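You operate a simulated robot arm through the tools that you are given. There is no shell and no other tool.

The job below is to be done with a simulated robot arm. You get a single attempt, and the scene is never put back.

Task
Shut the blue mesh door, start the compressor, then shut both drain taps.
Fine: it starts only with the red power switch on.

It is judged by the outcome, as a careful person would: the job done as asked, and still so three seconds after it is handed in. It fails if anything else is knocked over, pushed out of place, dropped, spilled or broken.

Robot
A 6-joint arm with a two-finger parallel gripper, fixed in place. Base frame: the origin is on the floor under the middle of its stand, x ahead of it, y to its left, z up. Lengths are in mm, angles in degrees, forces in N, time in s.
With the tool pointing down near the work surface it reaches from about 320 to 840 mm from the base axis. Its first joint turns from -115.0 to 115.0 degrees. Payload 3.43 kg.
Tool frame: the origin (TCP) lies between the finger pads and is the grasp point; the fingertips stand 34 mm ahead of it; z points along the fingers, y is the line along which they close. The gripper opens to 128 mm. The fingers are 24 mm wide and 12 mm thick; the gripper's body (48 by 130 mm) begins 96 mm behind the TCP.
Orientation is that of the tool frame in the base frame, as [roll, pitch, yaw] about the fixed x, y, z axes, in that order (R = Rz(yaw) Ry(pitch) Rx(roll)). With the fingers straight down and closing along the base's y, the tool's x points along the base's -x, its y along +y and its z along -z.

Tools
- The arm moves only by the tool nudge_tool. Its argument "increments" is a list of rows, each a list of 3 entries, a list of its own where there are three numbers: the shift along the base's x, y, z in mm, then the turn, a rotation vector about the base's x, y, z in degrees, then the opening, from 0 (shut) to 1 (fully open). In form: [[[x, y, z], [ax, ay, az], grip], ...]. A call has 1 to 20 rows; each row shifts and turns the commanded pose from where the row before left it. Rows are played at 5 a second. More than 50 mm and 8.6 degrees between two rows, or a gripper value outside its range, and nothing of the call is played. A pose out of reach is approached as far as the arm can. The call stops where the force on the tool passes 40 N (or 10 N more than at its start, if that is more) or the arm is blocked; 0.2 s more then pass. The fingers move at their own pace (about 108 mm/s each) and stop on an object; they squeeze with about 42 N. The grip force told is the motor's: it shows also when the fingers shut on nothing. Time passes only in rows, and 0.2 s behind the last, so rows that do not move let the fingers close. It gives the time, the measured TCP pose, the force on the tool (base axes), the opening and the grip force at its end, in the units of the frame above (readings bear some noise), with the torque about the TCP (base axes, N m) and any sound that the robot's microphone picked up.
- Cameras (640 x 400 px; columns grow to the right, rows downward): "scene" is fixed at [218.5, 499.8, 1235.5]; the picture's right is [-0.64, -0.77, 0.00], its down [-0.24, 0.20, -0.95] and it looks along [0.73, -0.61, -0.31] (base axes); focal length 260 px, centre (320, 200). "wrist" rides on the gripper at [76, -11, -160] in the tool frame; the picture's right is [0.15, 0.99, 0.00], its down [-0.88, 0.13, -0.46] and it looks along [-0.45, 0.07, 0.89] (tool axes); focal length 234 px, centre (320, 200). There is no depth. A picture from a camera that has moved, and an enlarged one, comes with that camera's place and axes in the base frame and with its lens.
- grab_frame(camera): a new picture of that camera. No time passes.
- lift_body(by): moves the trunk up (or, below 0, down) by that many mm; the arm rides with it, the base frame stays. It gives what a move gives, with no picture.
- enlarge(camera, box): a new picture of the part [left, top, right, bottom] of that camera's present view, enlarged. No time passes.
- sign_off(): hands the job in; it is judged then, once.

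Places have to be worked out from the pictures, the camera data and where the tool is seen. Open the gripper and draw the arm clear of the work before you hand the job in, unless the task says otherwise.

The tools are called by a JSON object that holds its "name" and its "arguments". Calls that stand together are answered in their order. nudge_tool: Moves the arm, as the interface text tells. Its arguments: {"type":"object","properties":{"increments":{"type":"array","items":{"type":"array"}}},"required":["increments"]} The other tools are called the same way: lift_body (by) moves the trunk up or down; grab_frame (camera) takes a picture; enlarge (camera, box) takes an enlarged picture of a part of a camera's view; sign_off () hands the job in.

At the start:

```text
t: 0.0
position: [468.4, 104.6, 1225.9]
ee_rot: [-180.0, 0.0, 180.0]
contact_force: [0.5, -0.3, -0.1]
wrist_torque: [0.01, 0.01, -0.02]
gripper_width: 127.9
gripper_force: 0.1
trunk travel left (down, up): [-675.0, 115.0]
```

scene: 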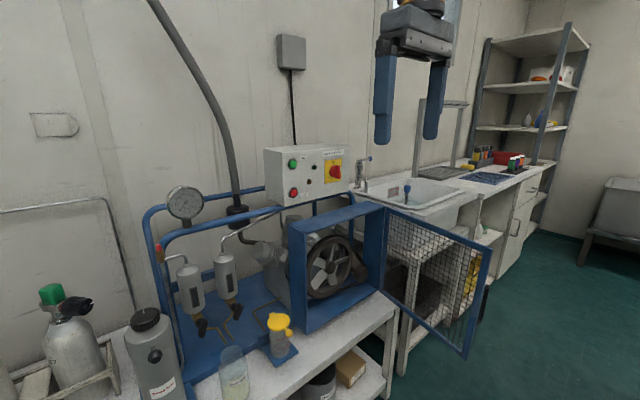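
wrist: 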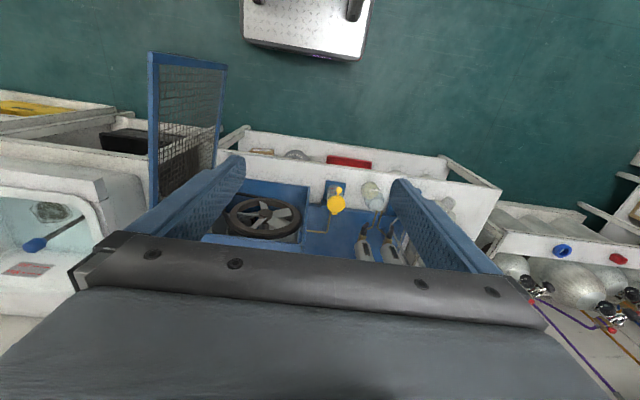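

I start by looking more closely at the compressor's parts: control box, door, drain taps.

{"name": "enlarge", "arguments": {"camera": "scene", "box": [250, 130, 370, 215]}}

{"name": "enlarge", "arguments": {"camera": "scene", "box": [140, 220, 320, 400]}}

{"name": "enlarge", "arguments": {"camera": "scene", "box": [280, 180, 500, 370]}}

{"name": "enlarge", "arguments": {"camera": "wrist", "box": [140, 40, 480, 280]}}

```text
4.71 times, centred on (310, 172) of scene
camera zoom: at [218.5, 499.8, 1235.5], right [-0.64, -0.77, 0.0], down [-0.24, 0.2, -0.95], along [0.73, -0.61, -0.31], focal length 1226 px, centre (367, 329)
```

zoom: 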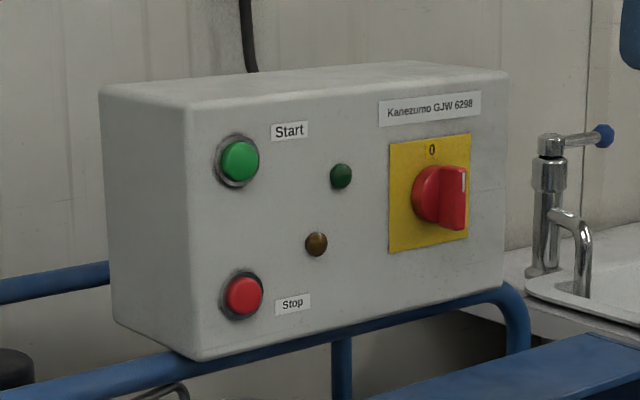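

```text
2.22 times, centred on (230, 310) of scene
camera zoom: at [218.5, 499.8, 1235.5], right [-0.64, -0.77, 0.0], down [-0.24, 0.2, -0.95], along [0.73, -0.61, -0.31], focal length 579 px, centre (520, -44)
```

zoom: 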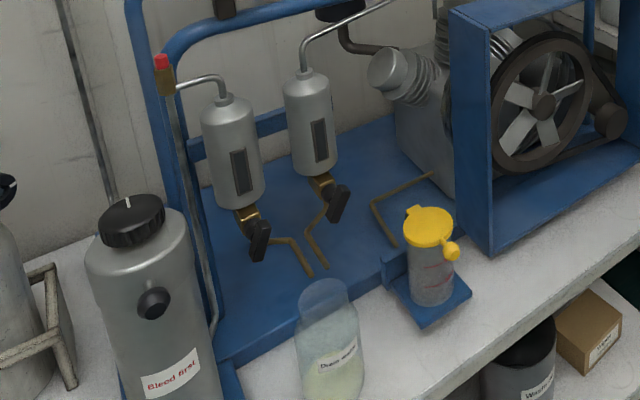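

```text
2.11 times, centred on (390, 275) of scene
camera zoom: at [218.5, 499.8, 1235.5], right [-0.64, -0.77, 0.0], down [-0.24, 0.2, -0.95], along [0.73, -0.61, -0.31], focal length 548 px, centre (173, 42)
```

zoom: 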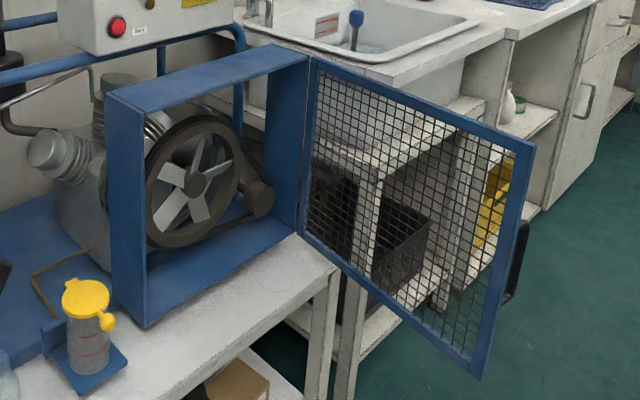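

```text
1.67 times, centred on (310, 160) of wrist
camera zoom: at [392.9, 92.8, 1386.3], right [-0.15, 0.99, 0.0], down [0.88, 0.13, 0.46], along [0.45, 0.07, -0.89], focal length 390 px, centre (337, 267)
```

zoom: 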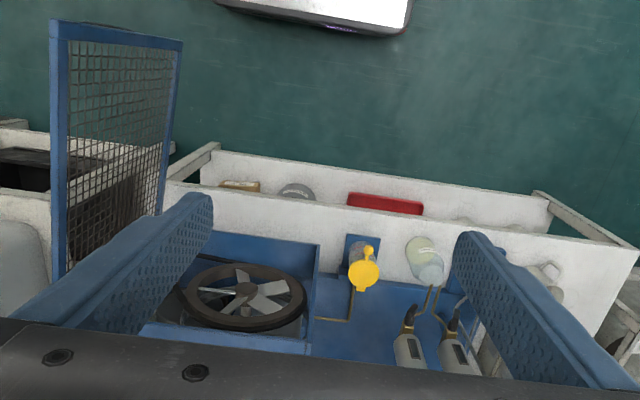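

The panel has a rotary red switch at 0 and a green Start button, and the taps have black levers in line with the drain pipes. I tilt the tool forward where it is, in free air, so the wrist camera can see the machine from the front.

{"name": "nudge_tool", "arguments": {"increments": [[[0, 0, 0], [0, -8, 0], 1], [[0, 0, 0], [0, -8, 0], 1], [[0, 0, 0], [0, -8, 0], 1], [[0, 0, 0], [0, -8, 0], 1], [[0, 0, 0], [0, -8, 0], 1]]}}

{"name": "grab_frame", "arguments": {"camera": "wrist"}}

```text
t: 1.2
position: [475.1, 107.6, 1225.2]
ee_rot: [179.9, 40.0, 180.0]
contact_force: [-0.9, 0.5, 0.8]
wrist_torque: [-0.03, 0.0, 0.0]
gripper_width: 127.9
gripper_force: 0.1
out of reach, approached as far as the arm can: row 5
trunk travel left (down, up): [-675.0, 115.0]
```

```text
taken
camera wrist: at [313.8, 95.4, 1297.6], right [-0.11, 0.99, -0.09], down [0.38, 0.13, 0.92], along [0.92, 0.07, -0.39], focal length 234 px, centre (320, 200)
```

wrist: 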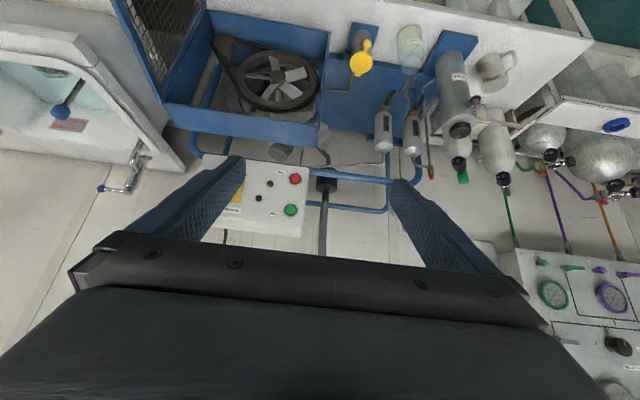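

The tilt works and shows the machine upside down. I enlarge the panel, the taps and the door hinge area from here for triangulation.

{"name": "enlarge", "arguments": {"camera": "wrist", "box": [200, 150, 320, 240]}}

{"name": "enlarge", "arguments": {"camera": "wrist", "box": [320, 10, 480, 190]}}

{"name": "enlarge", "arguments": {"camera": "wrist", "box": [90, 0, 340, 170]}}

```text
4.44 times, centred on (260, 195) of wrist
camera zoom: at [313.8, 95.4, 1297.6], right [-0.11, 0.99, -0.09], down [0.38, 0.13, 0.92], along [0.92, 0.07, -0.39], focal length 1041 px, centre (587, 222)
```

zoom: 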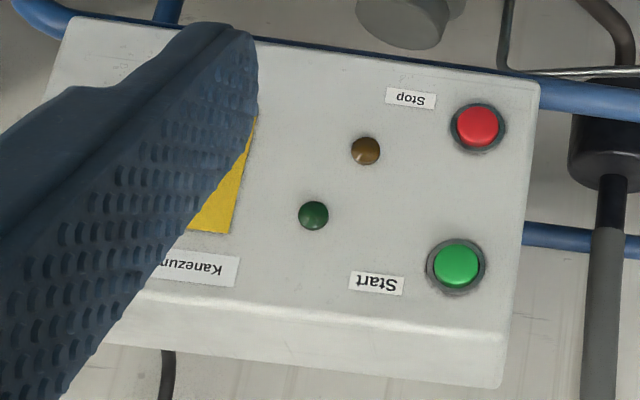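

```text
2.22 times, centred on (400, 100) of wrist
camera zoom: at [313.8, 95.4, 1297.6], right [-0.11, 0.99, -0.09], down [0.38, 0.13, 0.92], along [0.92, 0.07, -0.39], focal length 520 px, centre (142, 422)
```

zoom: 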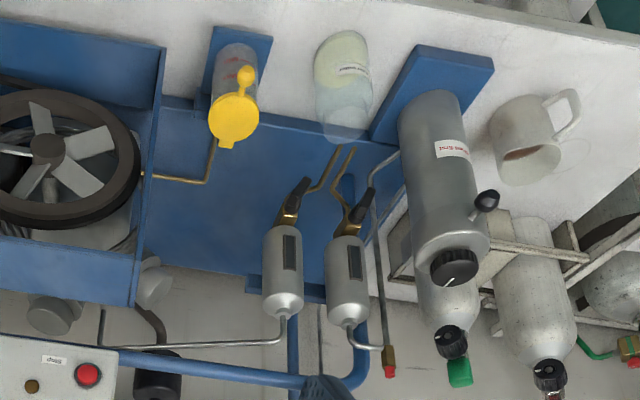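

```text
2.35 times, centred on (215, 85) of wrist
camera zoom: at [313.8, 95.4, 1297.6], right [-0.11, 0.99, -0.09], down [0.38, 0.13, 0.92], along [0.92, 0.07, -0.39], focal length 551 px, centre (567, 471)
```

zoom: 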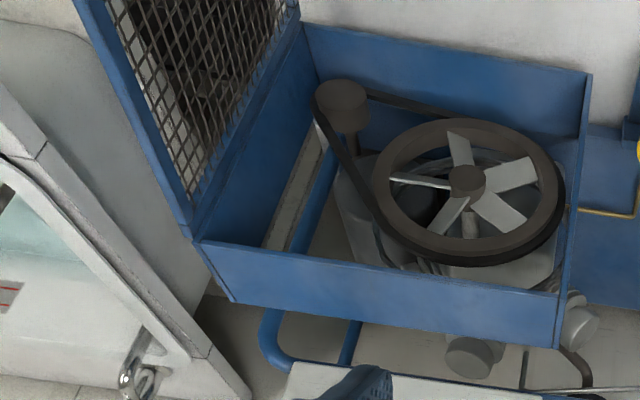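

Triangulating gives the Start button at about (867, 66, 1096), the rotary switch axis near y -94, z 1054, and the taps near (800, 302, 738) and (807, 392, 733). The door hinge is near (750, -255), with its free edge near (392, -205). I straighten the tool, close the fingers and move over to the door's outer side, staying high.

{"name": "nudge_tool", "arguments": {"increments": [[[0, -45, 0], [0, 8, 0], 0], [[0, -45, 0], [0, 8, 0], 0], [[0, -45, 0], [0, 8, 0], 0], [[0, -45, 0], [0, 8, 0], 0], [[0, -45, 0], [0, 8, 0], 0], [[0, -45, 0], [0, 0, 0], 0], [[0, -45, 0], [0, 0, 0], 0], [[0, -45, 0], [0, 0, 0], 0], [[0, -45, 0], [0, 0, 0], 0]]}}

{"name": "grab_frame", "arguments": {"camera": "wrist"}}

{"name": "grab_frame", "arguments": {"camera": "scene"}}

```text
t: 3.2
position: [476.7, -299.5, 1223.5]
ee_rot: [-180.0, 0.0, 180.0]
contact_force: [-0.2, 1.0, 0.6]
wrist_torque: [-0.06, 0.03, -0.02]
gripper_width: 0.0
gripper_force: 32.8
trunk travel left (down, up): [-675.0, 115.0]
```

```text
taken
camera wrist: at [401.3, -310.8, 1382.5], right [-0.15, 0.99, 0.0], down [0.88, 0.13, 0.46], along [0.45, 0.07, -0.89], focal length 234 px, centre (320, 200)
```

wrist: 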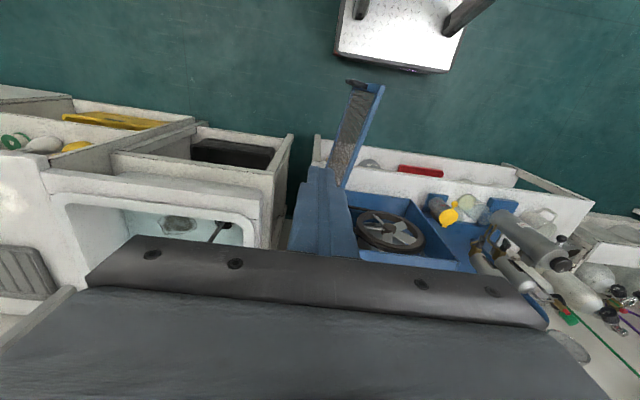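

```text
taken
```

scene: 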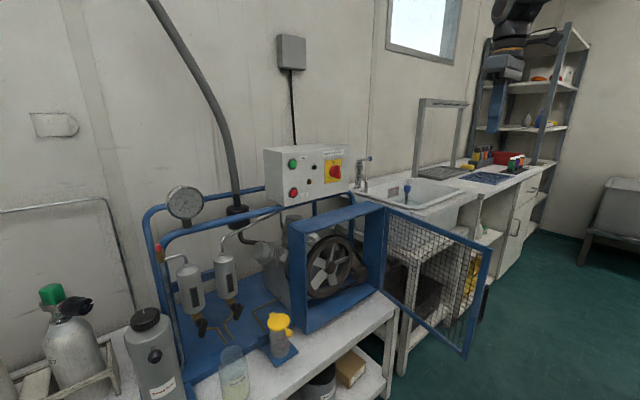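

The fingers stand outside the door: door line near y -217 at x 477, tool at y -300. I lower the trunk so the fingers overlap the upper part of the door.

{"name": "lift_body", "arguments": {"by": -375}}

{"name": "grab_frame", "arguments": {"camera": "scene"}}

{"name": "grab_frame", "arguments": {"camera": "wrist"}}

```text
t: 6.8
position: [475.5, -298.3, 849.6]
ee_rot: [-180.0, 0.1, -179.9]
contact_force: [0.9, 0.3, -0.9]
wrist_torque: [-0.03, -0.05, -0.01]
gripper_width: 0.0
gripper_force: 33.2
trunk travel left (down, up): [-300.0, 490.0]
```

```text
taken
```

scene: 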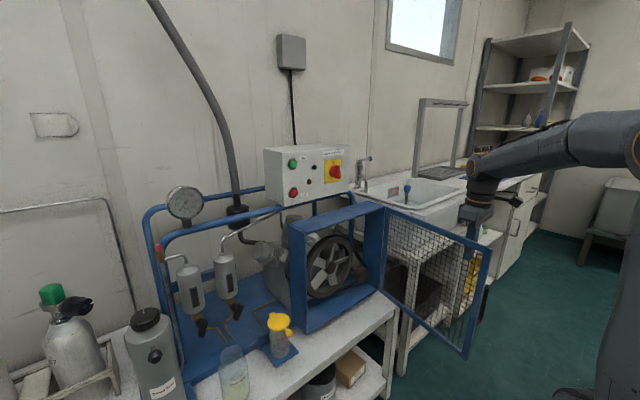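

```text
taken
camera wrist: at [398.9, -310.0, 1008.8], right [-0.15, 0.99, 0.0], down [0.88, 0.13, 0.46], along [0.45, 0.07, -0.89], focal length 234 px, centre (320, 200)
```

wrist: 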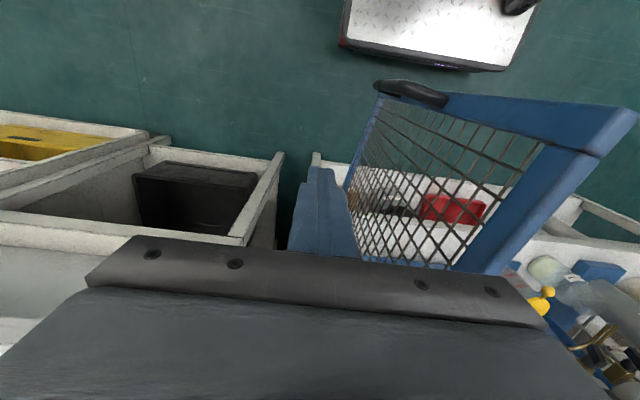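

I enlarge the door corner in the wrist view to get its height and thickness before pushing.

{"name": "enlarge", "arguments": {"camera": "wrist", "box": [340, 60, 640, 280]}}

{"name": "enlarge", "arguments": {"camera": "scene", "box": [370, 170, 530, 370]}}

```text
1.82 times, centred on (490, 170) of wrist
camera zoom: at [398.9, -310.0, 1008.8], right [-0.15, 0.99, 0.0], down [0.88, 0.13, 0.46], along [0.45, 0.07, -0.89], focal length 426 px, centre (11, 254)
```

zoom: 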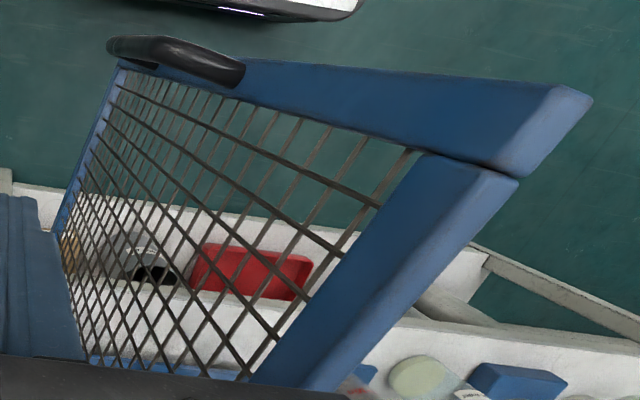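

```text
2.00 times, centred on (450, 270) of scene
camera zoom: at [218.5, 499.8, 1235.5], right [-0.64, -0.77, 0.0], down [-0.24, 0.2, -0.95], along [0.73, -0.61, -0.31], focal length 521 px, centre (60, 60)
```

zoom: 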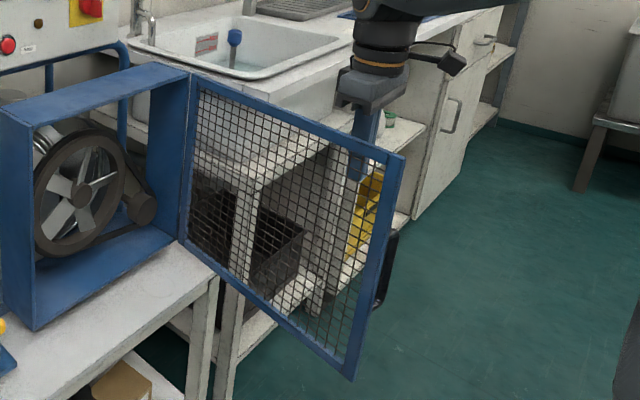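

The door top is at about z 917 and its outer face is near y -220 at my x; the gripper body clears it by about 28 mm. I push the door along its arc about the hinge (752, -251), first half now.

{"name": "nudge_tool", "arguments": {"increments": [[[0, 12, 0], [0, 0, 0], 0], [[0, 12, 0], [0, 0, 0], 0], [[0, 12, 0], [0, 0, 0], 0], [[0, 12, 0], [0, 0, 0], 0], [[0, 12, 0], [0, 0, 0], 0], [[0, 24, 0], [0, 0, 0], 0], [[1, 24, 0], [0, 0, 0], 0], [[6, 21, 0], [0, 0, 0], 0], [[7, 21, 0], [0, 0, 0], 0], [[9, 20, 0], [0, 0, 0], 0], [[10, 20, 0], [0, 0, 0], 0], [[12, 18, 0], [0, 0, 0], 0], [[13, 18, 0], [0, 0, 0], 0]]}}

{"name": "grab_frame", "arguments": {"camera": "scene"}}

```text
t: 9.6
position: [533.5, -70.4, 848.7]
ee_rot: [-180.0, 0.0, 180.0]
contact_force: [0.1, -0.3, 0.3]
wrist_torque: [0.0, -0.01, -0.05]
gripper_width: 0.0
gripper_force: 33.0
trunk travel left (down, up): [-300.0, 490.0]
```

```text
taken
```

scene: 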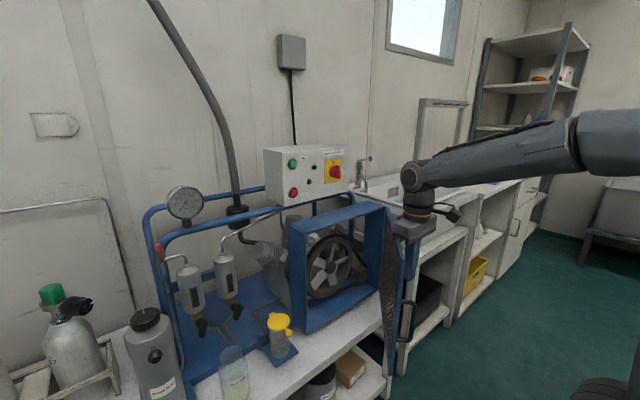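

The door is following freely at about 45°. I continue the arc, slowing toward the frame.

{"name": "nudge_tool", "arguments": {"increments": [[[15, 16, 0], [0, 0, 0], 0], [[16, 16, 0], [0, 0, 0], 0], [[17, 14, 0], [0, 0, 0], 0], [[18, 13, 0], [0, 0, 0], 0], [[19, 11, 0], [0, 0, 0], 0], [[20, 10, 0], [0, 0, 0], 0], [[14, 5, 0], [0, 0, 0], 0], [[14, 5, 0], [0, 0, 0], 0], [[14, 4, 0], [0, 0, 0], 0], [[10, 2, 0], [0, 0, 0], 0], [[10, 2, 0], [0, 0, 0], 0], [[10, 2, 0], [0, 0, 0], 0]]}}

{"name": "grab_frame", "arguments": {"camera": "scene"}}

{"name": "grab_frame", "arguments": {"camera": "wrist"}}

```text
t: 12.2
position: [710.2, 29.2, 849.1]
ee_rot: [180.0, 0.0, 180.0]
contact_force: [0.2, 0.0, -0.2]
wrist_torque: [0.0, -0.04, 0.01]
gripper_width: 0.3
gripper_force: 32.8
trunk travel left (down, up): [-300.0, 490.0]
```

```text
taken
```

scene: 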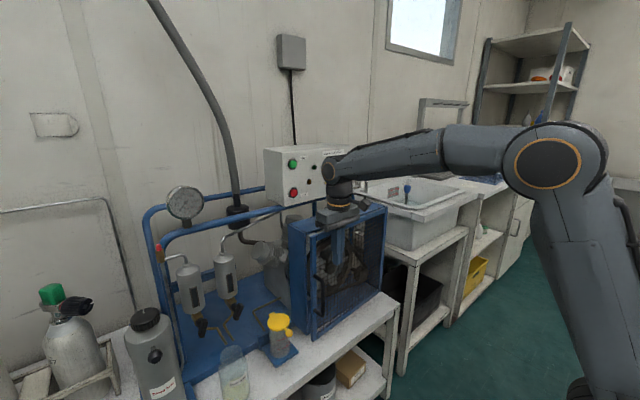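

```text
taken
camera wrist: at [634.3, 16.6, 1009.0], right [-0.15, 0.99, 0.0], down [0.88, 0.13, 0.46], along [0.45, 0.07, -0.89], focal length 234 px, centre (320, 200)
```

wrist: 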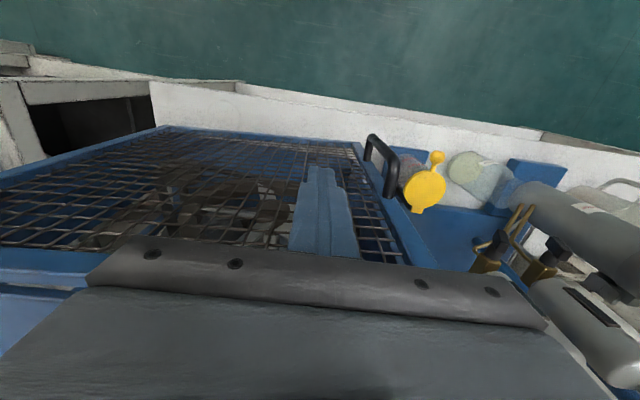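

The door is almost in its frame. I press it home in small steps and watch the force.

{"name": "nudge_tool", "arguments": {"increments": [[[4, 0, 0], [0, 0, 0], 0], [[4, 0, 0], [0, 0, 0], 0], [[4, 0, 0], [0, 0, 0], 0], [[4, 0, 0], [0, 0, 0], 0], [[3, 0, 0], [0, 0, 0], 0], [[3, 0, 0], [0, 0, 0], 0], [[3, 0, 0], [0, 0, 0], 0]]}}

{"name": "enlarge", "arguments": {"camera": "scene", "box": [270, 170, 410, 350]}}

```text
t: 13.8
position: [734.5, 26.7, 849.3]
ee_rot: [-179.9, 0.1, 179.9]
contact_force: [0.4, 0.6, 0.1]
wrist_torque: [0.01, -0.02, 0.03]
gripper_width: 0.1
gripper_force: 33.4
trunk travel left (down, up): [-300.0, 490.0]
```

```text
2.22 times, centred on (340, 260) of scene
camera zoom: at [218.5, 499.8, 1235.5], right [-0.64, -0.77, 0.0], down [-0.24, 0.2, -0.95], along [0.73, -0.61, -0.31], focal length 579 px, centre (276, 67)
```

zoom: 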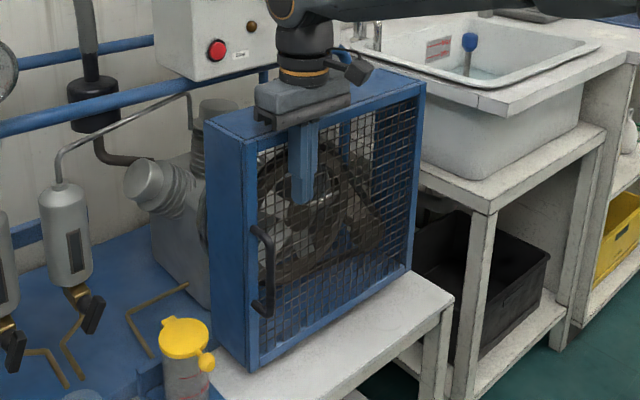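

No contact force yet; the door looks nearly flush. I keep pressing in small steps until the force rises.

{"name": "nudge_tool", "arguments": {"increments": [[[3, 0, 0], [0, 0, 0], 0], [[3, 0, 0], [0, 0, 0], 0], [[3, 0, 0], [0, 0, 0], 0], [[3, 0, 0], [0, 0, 0], 0]]}}

{"name": "enlarge", "arguments": {"camera": "scene", "box": [270, 190, 410, 350]}}

{"name": "grab_frame", "arguments": {"camera": "wrist"}}

```text
t: 14.5
position: [737.1, 27.7, 850.0]
ee_rot: [-179.9, -0.6, -180.0]
contact_force: [-23.9, -1.3, 5.5]
wrist_torque: [0.08, -1.74, -0.13]
gripper_width: 0.0
gripper_force: 32.7
trunk travel left (down, up): [-300.0, 490.0]
stopped in row 3: the force on the tool passed its limit at 47 N (the readings are from after the stop); the commanded pose is now the measured one
```

```text
2.50 times, centred on (340, 270) of scene
camera zoom: at [218.5, 499.8, 1235.5], right [-0.64, -0.77, 0.0], down [-0.24, 0.2, -0.95], along [0.73, -0.61, -0.31], focal length 651 px, centre (270, 25)
```

zoom: 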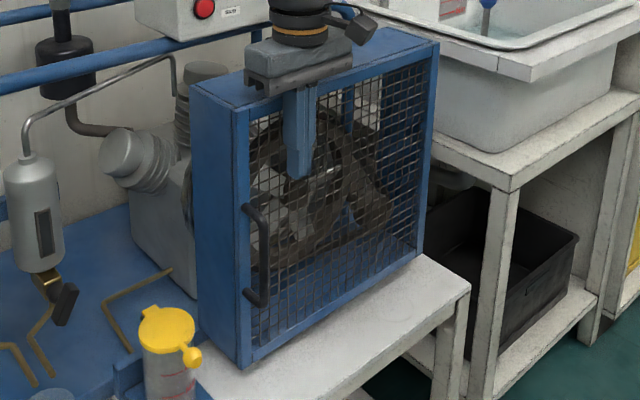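

```text
taken
camera wrist: at [662.1, 16.6, 1010.0], right [-0.15, 0.99, 0.0], down [0.89, 0.13, 0.45], along [0.44, 0.07, -0.89], focal length 234 px, centre (320, 200)
```

wrist: 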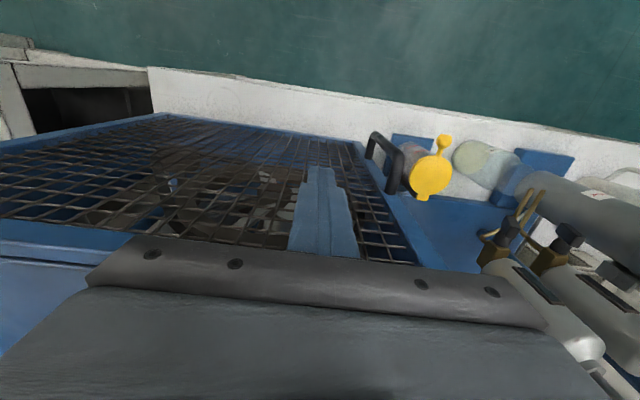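

The force rose sharply, so the door is against its stop and looks flush. I back off along -x and check that it stays shut.

{"name": "nudge_tool", "arguments": {"increments": [[[-10, 0, 0], [0, 0, 0], 0], [[-20, 0, 0], [0, 0, 0], 0], [[-30, 0, 0], [0, 0, 0], 0], [[-40, 0, 0], [0, 0, 0], 0], [[-40, 0, 0], [0, 0, 0], 0], [[-40, 0, 0], [0, 0, 0], 0]]}}

{"name": "enlarge", "arguments": {"camera": "scene", "box": [270, 190, 410, 350]}}

{"name": "grab_frame", "arguments": {"camera": "wrist"}}

```text
t: 15.9
position: [557.3, 27.8, 848.1]
ee_rot: [-180.0, -0.5, -180.0]
contact_force: [0.2, -0.2, -1.1]
wrist_torque: [-0.03, 0.02, -0.01]
gripper_width: 0.0
gripper_force: 33.0
trunk travel left (down, up): [-300.0, 490.0]
```

```text
2.50 times, centred on (340, 270) of scene
camera zoom: at [218.5, 499.8, 1235.5], right [-0.64, -0.77, 0.0], down [-0.24, 0.2, -0.95], along [0.73, -0.61, -0.31], focal length 651 px, centre (270, 25)
```

zoom: 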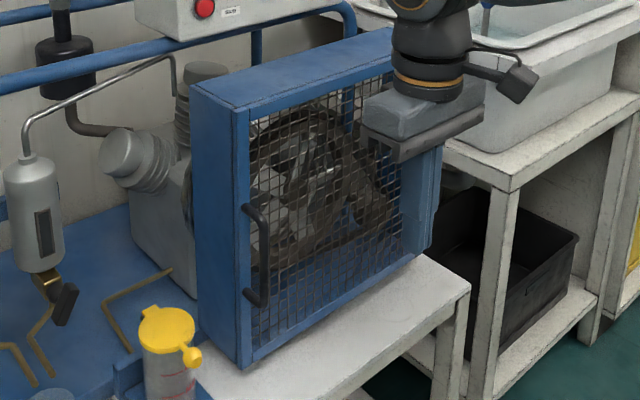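

```text
taken
camera wrist: at [483.5, 17.2, 1008.4], right [-0.15, 0.99, 0.0], down [0.88, 0.13, 0.45], along [0.44, 0.07, -0.89], focal length 234 px, centre (320, 200)
```

wrist: 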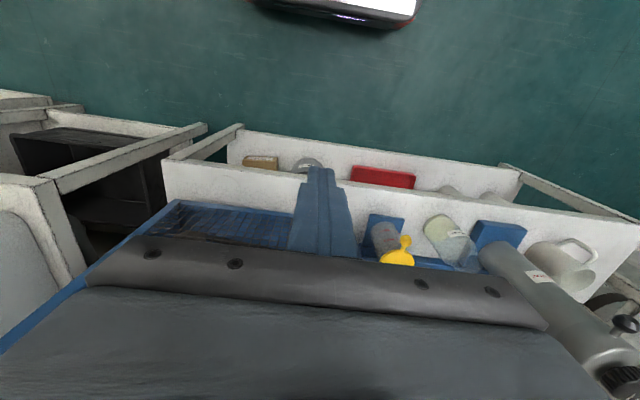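

The door stays shut, its outer face at about x 749. Next I bring the tool to point horizontally at the panel, in front of the red switch (y -94, z 1054), still 230 mm away from it.

{"name": "nudge_tool", "arguments": {"increments": [[[0, -10, 17], [0, -7.5, 0], 0.5], [[0, -10, 17], [0, -7.5, 0], 0.5], [[0, -10, 17], [0, -7.5, 0], 0.5], [[0, -10, 17], [0, -7.5, 0], 0.5], [[0, -10, 17], [0, -7.5, 0], 0.5], [[0, -10, 17], [0, -7.5, 0], 0.5], [[0, -10, 17], [0, -7.5, 0], 0.5], [[0, -10, 17], [0, -7.5, 0], 0.5], [[5, -10, 17], [0, -7.5, 0], 0.5], [[10, -10, 17], [0, -7.5, 0], 0.5], [[15, -10, 17], [0, -7.5, 0], 0.5], [[15, -10, 17], [0, -7.5, 0], 0.5]]}}

{"name": "grab_frame", "arguments": {"camera": "wrist"}}

{"name": "grab_frame", "arguments": {"camera": "scene"}}

```text
t: 18.5
position: [705.2, -90.0, 1016.9]
ee_rot: [177.6, 84.8, 178.9]
contact_force: [0.1, -0.3, -0.5]
wrist_torque: [0.02, 0.04, -0.02]
gripper_width: 63.9
gripper_force: 0.1
out of reach, approached as far as the arm can: row 4, 5, 6, 7, 8, 9, 10
trunk travel left (down, up): [-300.0, 490.0]
```

```text
taken
camera wrist: at [539.7, -104.7, 955.9], right [-0.04, 0.99, -0.14], down [-0.38, 0.12, 0.92], along [0.93, 0.09, 0.37], focal length 234 px, centre (320, 200)
```

wrist: 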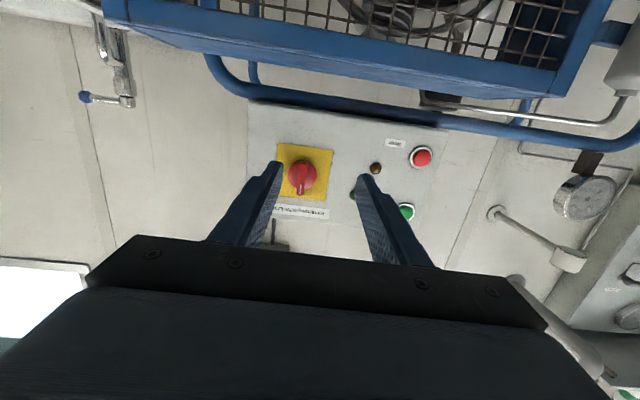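

```text
taken
```

scene: 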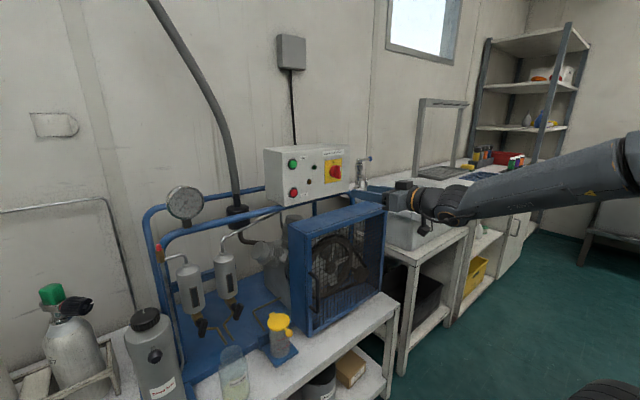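

The arm reports some poses out of reach and stands farther forward than asked. I send a still row to see where it settles before going on.

{"name": "nudge_tool", "arguments": {"increments": [[[0, 0, 0], [0, 0, 0], 0.5]]}}

{"name": "enlarge", "arguments": {"camera": "wrist", "box": [230, 80, 470, 240]}}

```text
t: 18.9
position: [705.9, -88.3, 1016.6]
ee_rot: [177.4, 84.8, 178.8]
contact_force: [0.9, -0.7, 0.8]
wrist_torque: [0.0, 0.0, 0.01]
gripper_width: 64.1
gripper_force: 0.1
trunk travel left (down, up): [-300.0, 490.0]
```

```text
2.50 times, centred on (350, 160) of wrist
camera zoom: at [539.7, -104.6, 956.0], right [-0.04, 0.99, -0.14], down [-0.38, 0.12, 0.92], along [0.93, 0.09, 0.37], focal length 585 px, centre (245, 300)
```

zoom: 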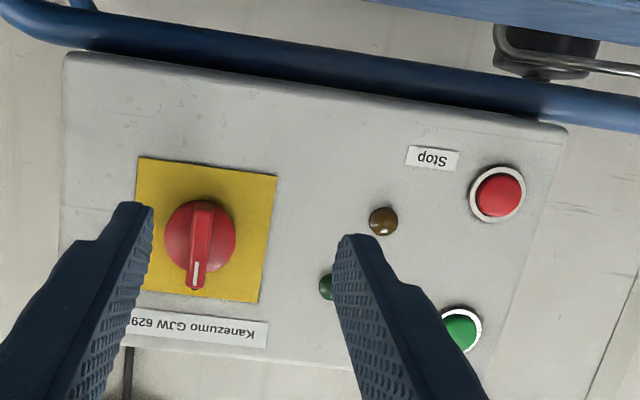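

The tool sits steadily at (706, -88, 1017), pointing 5° below horizontal. From both views the switch axis is about (874, -105, 1050), with its blade vertical and its front at x ≈ 842. I level the tool and move to about 60 mm short of the blade.

{"name": "nudge_tool", "arguments": {"increments": [[[9, -5, 11], [0, -1.8, -0.5], 0.5], [[9, -5, 11], [0, -1.8, -0.5], 0.5], [[9, -6, 11], [0, -1.6, -0.4], 0.5], [[9, 0, 0], [0, 0, 0], 0.5], [[9, 0, 0], [0, 0, 0], 0.5]]}}

{"name": "grab_frame", "arguments": {"camera": "wrist"}}

{"name": "enlarge", "arguments": {"camera": "scene", "box": [250, 120, 450, 245]}}

```text
t: 20.1
position: [749.6, -104.2, 1051.9]
ee_rot: [88.2, 89.8, 88.2]
contact_force: [-0.1, 0.0, 0.5]
wrist_torque: [-0.03, 0.01, 0.01]
gripper_width: 64.1
gripper_force: 0.1
trunk travel left (down, up): [-300.0, 490.0]
```

```text
taken
camera wrist: at [590.8, -116.0, 975.7], right [0.0, 0.99, -0.14], down [-0.46, 0.13, 0.88], along [0.89, 0.06, 0.45], focal length 234 px, centre (320, 200)
```

wrist: 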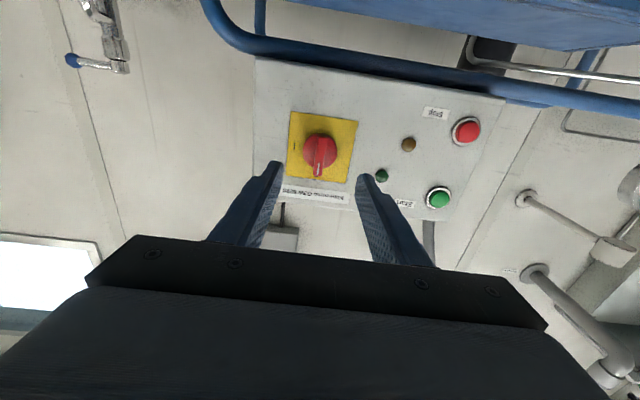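

```text
3.20 times, centred on (350, 182) of scene
camera zoom: at [218.5, 499.8, 1235.5], right [-0.64, -0.77, 0.0], down [-0.24, 0.2, -0.95], along [0.73, -0.61, -0.31], focal length 833 px, centre (224, 256)
```

zoom: 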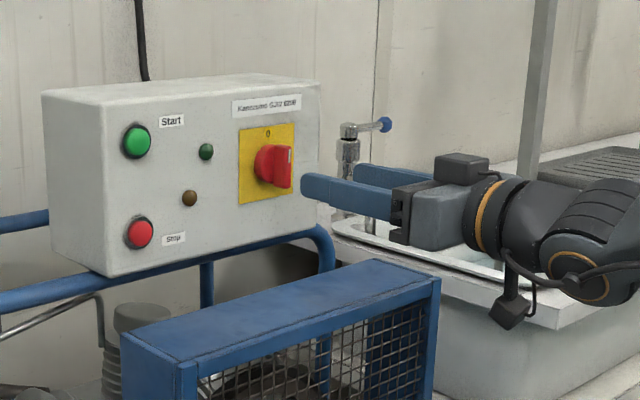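

A mark is now visible on the plate's -y side. I enlarge it to confirm the "I" position and the alignment.

{"name": "enlarge", "arguments": {"camera": "wrist", "box": [260, 95, 400, 215]}}

```text
3.33 times, centred on (330, 155) of wrist
camera zoom: at [590.8, -116.0, 975.7], right [0.0, 0.99, -0.14], down [-0.46, 0.13, 0.88], along [0.89, 0.06, 0.45], focal length 781 px, centre (287, 350)
```

zoom: 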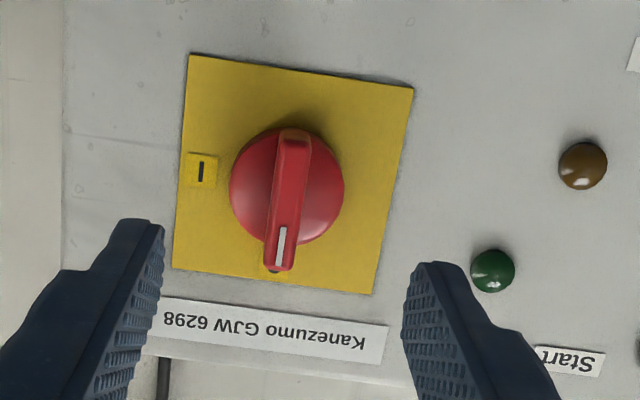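

The "I" position is a quarter turn clockwise, toward -y, and the tool is aligned with the axis to within 2 mm. I advance slowly so the fingertips straddle the blade at about x 860, watching the force.

{"name": "nudge_tool", "arguments": {"increments": [[[16, 0, -1.5], [0, 0, 0], 0.5], [[16, 0, 0], [0, 0, 0], 0.5], [[16, -0.5, 0], [0, 0, 0], 0.5], [[12, 0, 0], [0, 0, 0], 0.5], [[8, 0, 0], [0, 0, 0], 0.5], [[5, 0, 0], [0, 0, 0], 0.5], [[3, 0, 0], [0, 0, 0], 0.5]]}}

{"name": "grab_frame", "arguments": {"camera": "wrist"}}

{"name": "enlarge", "arguments": {"camera": "scene", "box": [290, 130, 410, 220]}}

```text
t: 21.7
position: [826.0, -106.9, 1050.4]
ee_rot: [85.3, 89.8, 85.2]
contact_force: [0.4, 0.5, -0.2]
wrist_torque: [0.0, -0.01, 0.02]
gripper_width: 63.9
gripper_force: 0.1
trunk travel left (down, up): [-300.0, 490.0]
```

```text
taken
camera wrist: at [667.0, -117.0, 974.3], right [0.0, 0.99, -0.14], down [-0.46, 0.13, 0.88], along [0.89, 0.06, 0.45], focal length 234 px, centre (320, 200)
```

wrist: 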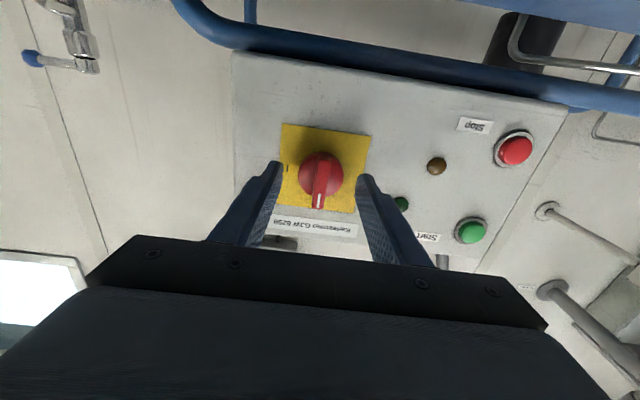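

```text
4.44 times, centred on (350, 175) of scene
camera zoom: at [218.5, 499.8, 1235.5], right [-0.64, -0.77, 0.0], down [-0.24, 0.2, -0.95], along [0.73, -0.61, -0.31], focal length 1157 px, centre (187, 311)
```

zoom: 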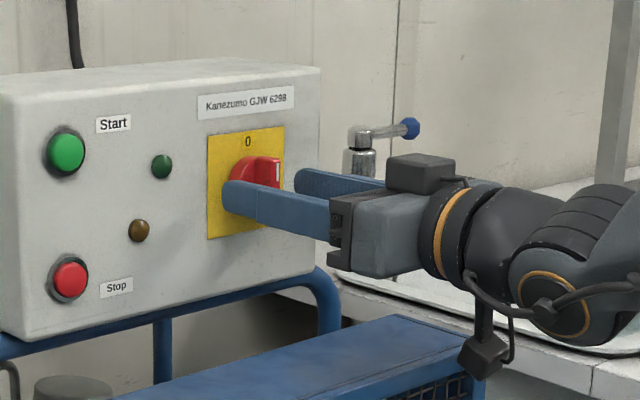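

The fingers straddle the blade, centred, with about 15 mm overlap. I close onto it.

{"name": "nudge_tool", "arguments": {"increments": [[[0, 0, 0], [0, 0, 0], 0.3], [[0, 0, 0], [0, 0, 0], 0.15], [[0, 0, 0], [0, 0, 0], 0], [[0, 0, 0], [0, 0, 0], 0], [[0, 0, 0], [0, 0, 0], 0]]}}

{"name": "enlarge", "arguments": {"camera": "wrist", "box": [240, 100, 400, 220]}}

```text
t: 22.9
position: [827.9, -103.9, 1049.1]
ee_rot: [90.7, 89.8, 90.7]
contact_force: [-1.0, 5.1, -1.9]
wrist_torque: [-0.03, -0.26, 0.19]
gripper_width: 11.2
gripper_force: 44.6
trunk travel left (down, up): [-300.0, 490.0]
```

```text
3.33 times, centred on (320, 160) of wrist
camera zoom: at [667.0, -116.2, 974.2], right [0.0, 0.99, -0.14], down [-0.46, 0.13, 0.88], along [0.89, 0.07, 0.45], focal length 781 px, centre (320, 333)
```

zoom: 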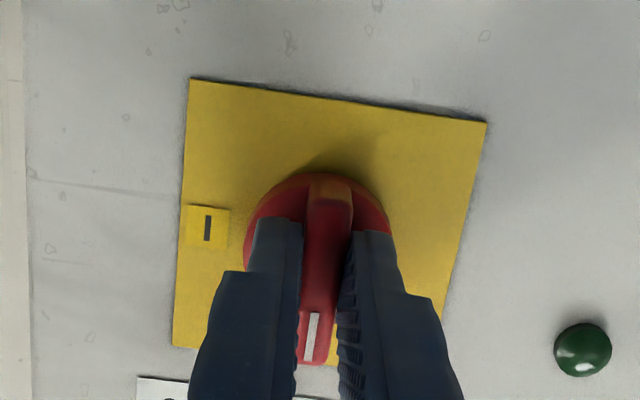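

The blade is held (11 mm). I turn it clockwise, in the positive sense about +x, the first 45°.

{"name": "nudge_tool", "arguments": {"increments": [[[0, 0, 0], [7.5, 0, 0], 0], [[0, 0, 0], [7.5, 0, 0], 0], [[0, 0, 0], [7.5, 0, 0], 0], [[0, 0, 0], [7.5, 0, 0], 0], [[0, 0, 0], [7.5, 0, 0], 0], [[0, 0, 0], [7.5, 0, 0], 0]]}}

{"name": "grab_frame", "arguments": {"camera": "wrist"}}

{"name": "enlarge", "arguments": {"camera": "scene", "box": [290, 130, 410, 220]}}

```text
t: 24.3
position: [828.7, -103.8, 1050.6]
ee_rot: [89.9, 44.8, 90.1]
contact_force: [5.0, 25.1, 4.8]
wrist_torque: [-0.06, 0.65, 1.3]
gripper_width: 10.9
gripper_force: 44.9
trunk travel left (down, up): [-300.0, 490.0]
```

```text
taken
camera wrist: at [667.0, -58.2, 989.1], right [0.0, 0.8, 0.6], down [-0.46, -0.53, 0.71], along [0.89, -0.27, 0.37], focal length 234 px, centre (320, 200)
```

wrist: 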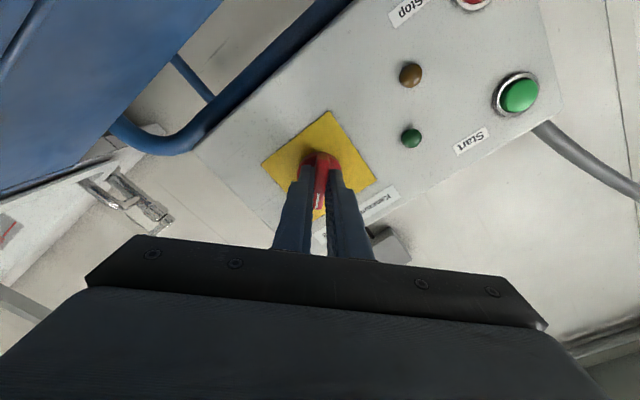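

```text
4.44 times, centred on (350, 175) of scene
camera zoom: at [218.5, 499.8, 1235.5], right [-0.64, -0.77, 0.0], down [-0.24, 0.2, -0.95], along [0.73, -0.61, -0.31], focal length 1157 px, centre (187, 311)
```

zoom: 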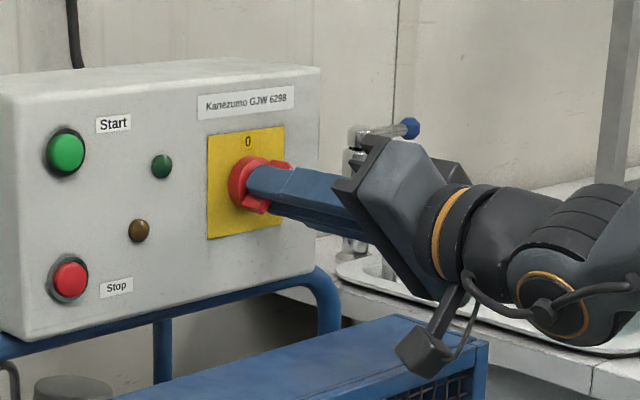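

The knob is at 45° and follows, with a 25 N side force in +y, so I am slightly off its axis. I shift 1.5 mm toward +y and check the force before finishing the turn.

{"name": "nudge_tool", "arguments": {"increments": [[[0, 0.8, 0], [0, 0, 0], 0], [[0, 0.7, 0], [0, 0, 0], 0], [[0, 0, 0], [0, 0, 0], 0]]}}

```text
t: 25.1
position: [827.5, -102.3, 1050.9]
ee_rot: [89.9, 45.0, 89.9]
contact_force: [9.4, 18.4, 10.5]
wrist_torque: [-0.07, -0.11, 0.62]
gripper_width: 11.1
gripper_force: 44.4
trunk travel left (down, up): [-300.0, 490.0]
```

The force dropped. I shift a little more and continue the turn in smaller steps.

{"name": "nudge_tool", "arguments": {"increments": [[[0, 0.8, 0.5], [0, 0, 0], 0], [[0, 0.7, 0.5], [0, 0, 0], 0], [[0, 0, 0], [5, 0, 0], 0], [[0, 0, 0], [5, 0, 0], 0], [[0, 0, 0], [5, 0, 0], 0]]}}

```text
t: 26.3
position: [826.7, -104.5, 1051.4]
ee_rot: [90.0, 29.6, 89.9]
contact_force: [22.5, -0.3, 14.2]
wrist_torque: [0.0, -0.88, -0.98]
gripper_width: 11.0
gripper_force: 45.0
trunk travel left (down, up): [-300.0, 490.0]
```

Side force is gone but there is a pull of 22 N along +x and 14 N in +z. I ease in those directions while turning on.

{"name": "nudge_tool", "arguments": {"increments": [[[1, 0, 0.7], [0, 0, 0], 0], [[1, 0, 0.7], [0, 0, 0], 0], [[0, 0, 0], [5, 0, 0], 0], [[0, 0, 0], [5, 0, 0], 0], [[0, 0, 0], [5, 0, 0], 0]]}}

```text
t: 27.7
position: [827.7, -103.6, 1051.6]
ee_rot: [90.2, 14.7, 90.0]
contact_force: [-29.9, -1.3, -1.3]
wrist_torque: [-0.01, -0.08, 0.85]
gripper_width: 11.0
gripper_force: 44.6
trunk travel left (down, up): [-300.0, 490.0]
stopped in row 5: the force on the tool passed its limit at 40 N (the readings are from after the stop); the commanded pose is now the measured one
```

Now it pushes on the panel (-30 N in x). I back out slightly and finish the remaining 15°.

{"name": "nudge_tool", "arguments": {"increments": [[[-1, 0, 0], [0, 0, 0], 0], [[-0.5, 0, 0], [4, 0, 0], 0], [[0, 0, 0], [4, 0, 0], 0], [[0, 0, 0], [4, 0, 0], 0], [[0, 0, 0], [3, 0, 0], 0]]}}

{"name": "grab_frame", "arguments": {"camera": "wrist"}}

{"name": "enlarge", "arguments": {"camera": "scene", "box": [290, 130, 410, 220]}}

```text
t: 28.9
position: [827.1, -103.0, 1052.9]
ee_rot: [90.1, -0.4, 90.1]
contact_force: [5.3, -3.3, 9.3]
wrist_torque: [-0.26, -0.38, -1.09]
gripper_width: 11.0
gripper_force: 45.4
trunk travel left (down, up): [-300.0, 490.0]
```

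```text
taken
camera wrist: at [666.9, -27.4, 1041.8], right [0.0, 0.14, 0.99], down [-0.45, -0.88, 0.13], along [0.89, -0.45, 0.06], focal length 234 px, centre (320, 200)
```

wrist: 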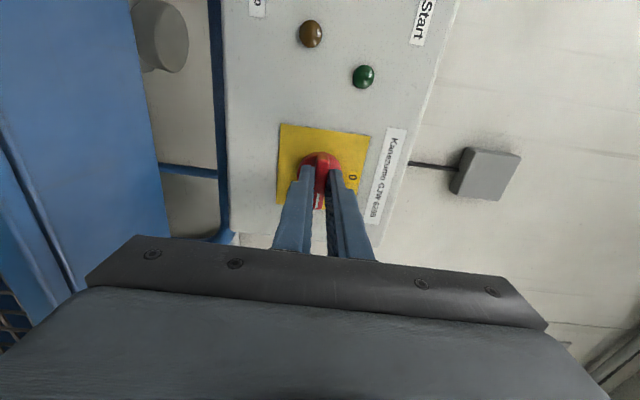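

```text
4.44 times, centred on (350, 175) of scene
camera zoom: at [218.5, 499.8, 1235.5], right [-0.64, -0.77, 0.0], down [-0.24, 0.2, -0.95], along [0.73, -0.61, -0.31], focal length 1157 px, centre (187, 311)
```

zoom: 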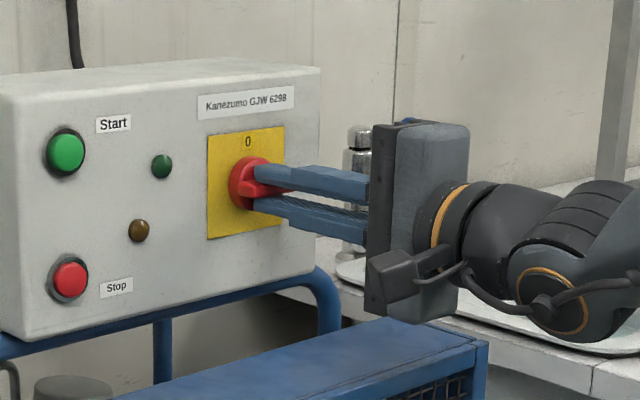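

The blade now points to the "I" side. I look closely to see if it is fully there and whether any lamp came on.

{"name": "enlarge", "arguments": {"camera": "wrist", "box": [240, 0, 440, 240]}}

{"name": "enlarge", "arguments": {"camera": "scene", "box": [285, 145, 355, 200]}}

```text
1.67 times, centred on (340, 120) of wrist
camera zoom: at [666.9, -27.4, 1041.8], right [0.0, 0.14, 0.99], down [-0.45, -0.88, 0.13], along [0.89, -0.45, 0.06], focal length 390 px, centre (287, 333)
```

zoom: 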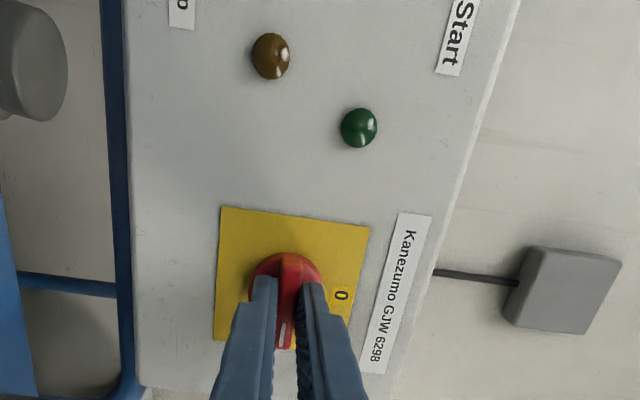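

```text
7.27 times, centred on (320, 172) of scene
camera zoom: at [218.5, 499.8, 1235.5], right [-0.64, -0.77, 0.0], down [-0.24, 0.2, -0.95], along [0.73, -0.61, -0.31], focal length 1894 px, centre (320, 400)
```

zoom: 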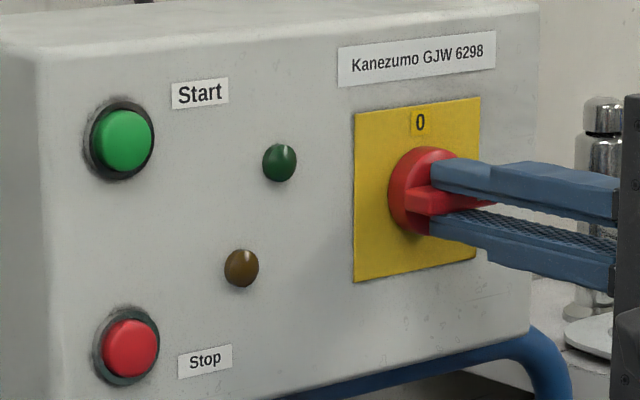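

It looks at a quarter turn. I add a few degrees to feel for the end stop.

{"name": "nudge_tool", "arguments": {"increments": [[[0, 0, 0], [2, 0, 0], 0], [[0, 0, 0], [2, 0, 0], 0], [[0, 0, 0], [0, 0, 0], 0]]}}

{"name": "enlarge", "arguments": {"camera": "scene", "box": [285, 145, 355, 200]}}

```text
t: 29.7
position: [827.0, -102.3, 1052.2]
ee_rot: [90.1, -4.3, 90.1]
contact_force: [12.8, -6.3, 15.2]
wrist_torque: [-1.23, -0.77, 0.14]
gripper_width: 11.9
gripper_force: 44.9
trunk travel left (down, up): [-300.0, 490.0]
```

```text
7.27 times, centred on (320, 172) of scene
camera zoom: at [218.5, 499.8, 1235.5], right [-0.64, -0.77, 0.0], down [-0.24, 0.2, -0.95], along [0.73, -0.61, -0.31], focal length 1894 px, centre (320, 400)
```

zoom: 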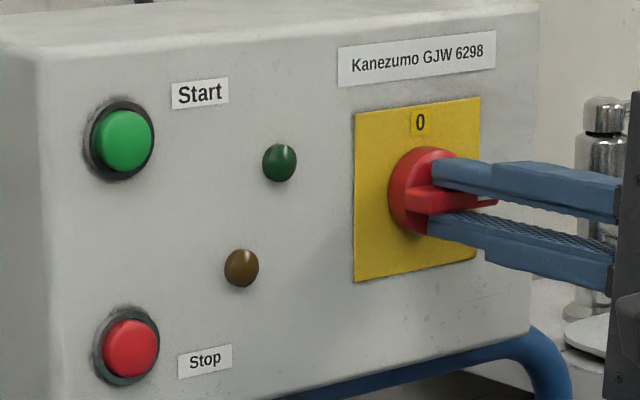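

The torque rose to 1.2 N m and the blade slipped slightly in the fingers, so that is the end stop at "I". I unwind the extra 4°, open, and back away.

{"name": "nudge_tool", "arguments": {"increments": [[[0, 0, 0], [-2, 0, 0], 0], [[0, 0, 0], [-2, 0, 0], 0.2], [[0, 0, 0], [0, 0, 0], 0.4], [[0, 0, 0], [0, 0, 0], 0.5], [[0, 0, 0], [0, 0, 0], 0.5], [[-10, 0, 0], [0, 0, 0], 0.5], [[-20, 0, 0], [0, 0, 0], 0.5], [[-20, 0, 0], [0, 0, 0], 0.5], [[-20, 0, 0], [0, 0, 0], 0.5]]}}

{"name": "grab_frame", "arguments": {"camera": "wrist"}}

{"name": "enlarge", "arguments": {"camera": "scene", "box": [285, 145, 355, 200]}}

```text
t: 31.7
position: [756.9, -103.7, 1050.9]
ee_rot: [90.3, -0.3, 90.1]
contact_force: [0.0, -0.4, 0.3]
wrist_torque: [0.01, -0.03, 0.01]
gripper_width: 64.2
gripper_force: 0.0
trunk travel left (down, up): [-300.0, 490.0]
```

```text
taken
camera wrist: at [596.6, -27.0, 1040.4], right [0.0, 0.14, 0.99], down [-0.45, -0.88, 0.13], along [0.89, -0.45, 0.06], focal length 234 px, centre (320, 200)
```

wrist: 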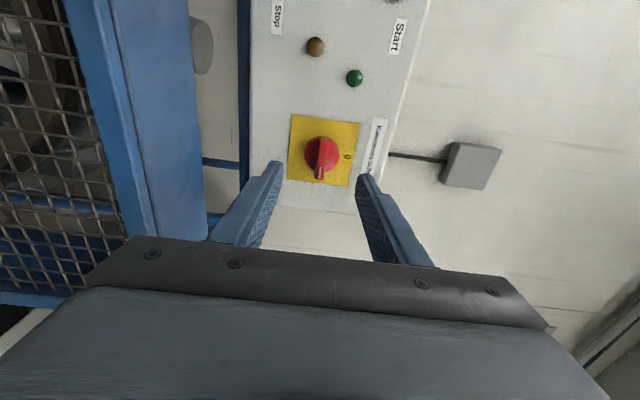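

```text
7.27 times, centred on (320, 172) of scene
camera zoom: at [218.5, 499.8, 1235.5], right [-0.64, -0.77, 0.0], down [-0.24, 0.2, -0.95], along [0.73, -0.61, -0.31], focal length 1894 px, centre (320, 400)
```

zoom: 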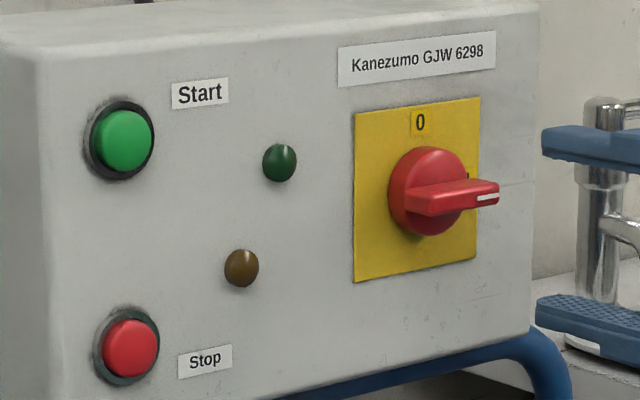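

The switch is cleanly at "I". I now close the fingers, roll the tool back, and line up with the Start button at about (868, 66, 1094).

{"name": "nudge_tool", "arguments": {"increments": [[[0, 14, 3.6], [-7.5, 0, 0], 0], [[0, 14, 3.6], [-7.5, 0, 0], 0], [[0, 14, 3.6], [-7.5, 0, 0], 0], [[0, 14, 3.6], [-7.5, 0, 0], 0], [[0, 14, 3.6], [-7.5, 0, 0], 0], [[0, 14, 3.6], [-7.5, 0, 0], 0], [[0, 14, 3.6], [-7.5, 0, 0], 0], [[0, 14, 3.6], [-7.5, 0, 0], 0], [[0, 14, 3.6], [-7.5, 0, 0], 0], [[0, 14, 3.6], [-7.5, 0, 0], 0], [[0, 14, 3.6], [-7.5, 0, 0], 0], [[0, 15, 3.4], [-7.5, 0, 0], 0]]}}

{"name": "grab_frame", "arguments": {"camera": "wrist"}}

{"name": "enlarge", "arguments": {"camera": "scene", "box": [250, 130, 370, 215]}}

```text
t: 34.3
position: [748.0, -26.5, 1114.4]
ee_rot: [151.4, 89.7, 151.8]
contact_force: [0.8, 0.0, 0.0]
wrist_torque: [-0.02, -0.01, 0.03]
gripper_width: 0.3
gripper_force: 33.4
out of reach, approached as far as the arm can: row 5, 6, 7, 8, 9, 10, 11, 12
trunk travel left (down, up): [-300.0, 490.0]
```

```text
taken
camera wrist: at [587.6, -39.6, 1039.2], right [-0.01, 0.99, -0.14], down [-0.45, 0.13, 0.88], along [0.89, 0.07, 0.45], focal length 234 px, centre (320, 200)
```

wrist: 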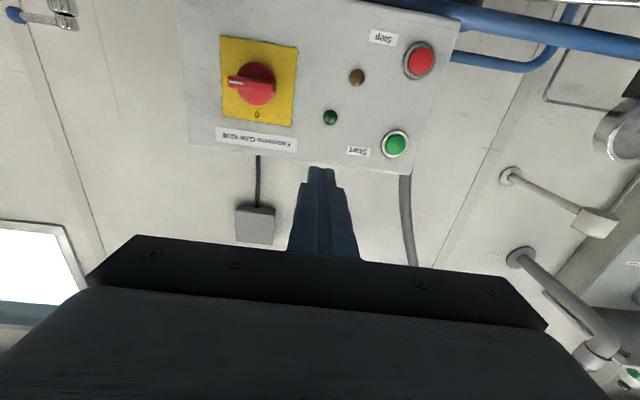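

```text
4.71 times, centred on (310, 172) of scene
camera zoom: at [218.5, 499.8, 1235.5], right [-0.64, -0.77, 0.0], down [-0.24, 0.2, -0.95], along [0.73, -0.61, -0.31], focal length 1226 px, centre (367, 329)
```

zoom: 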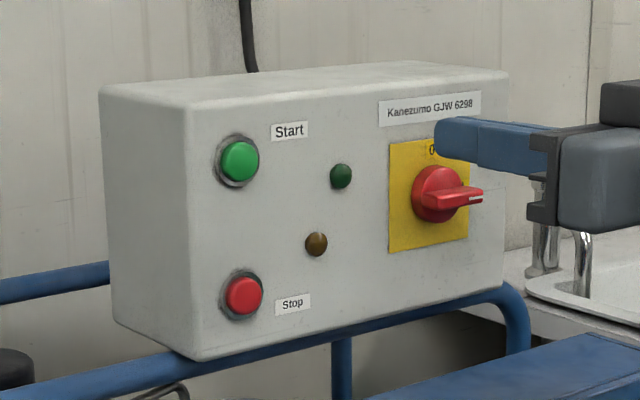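

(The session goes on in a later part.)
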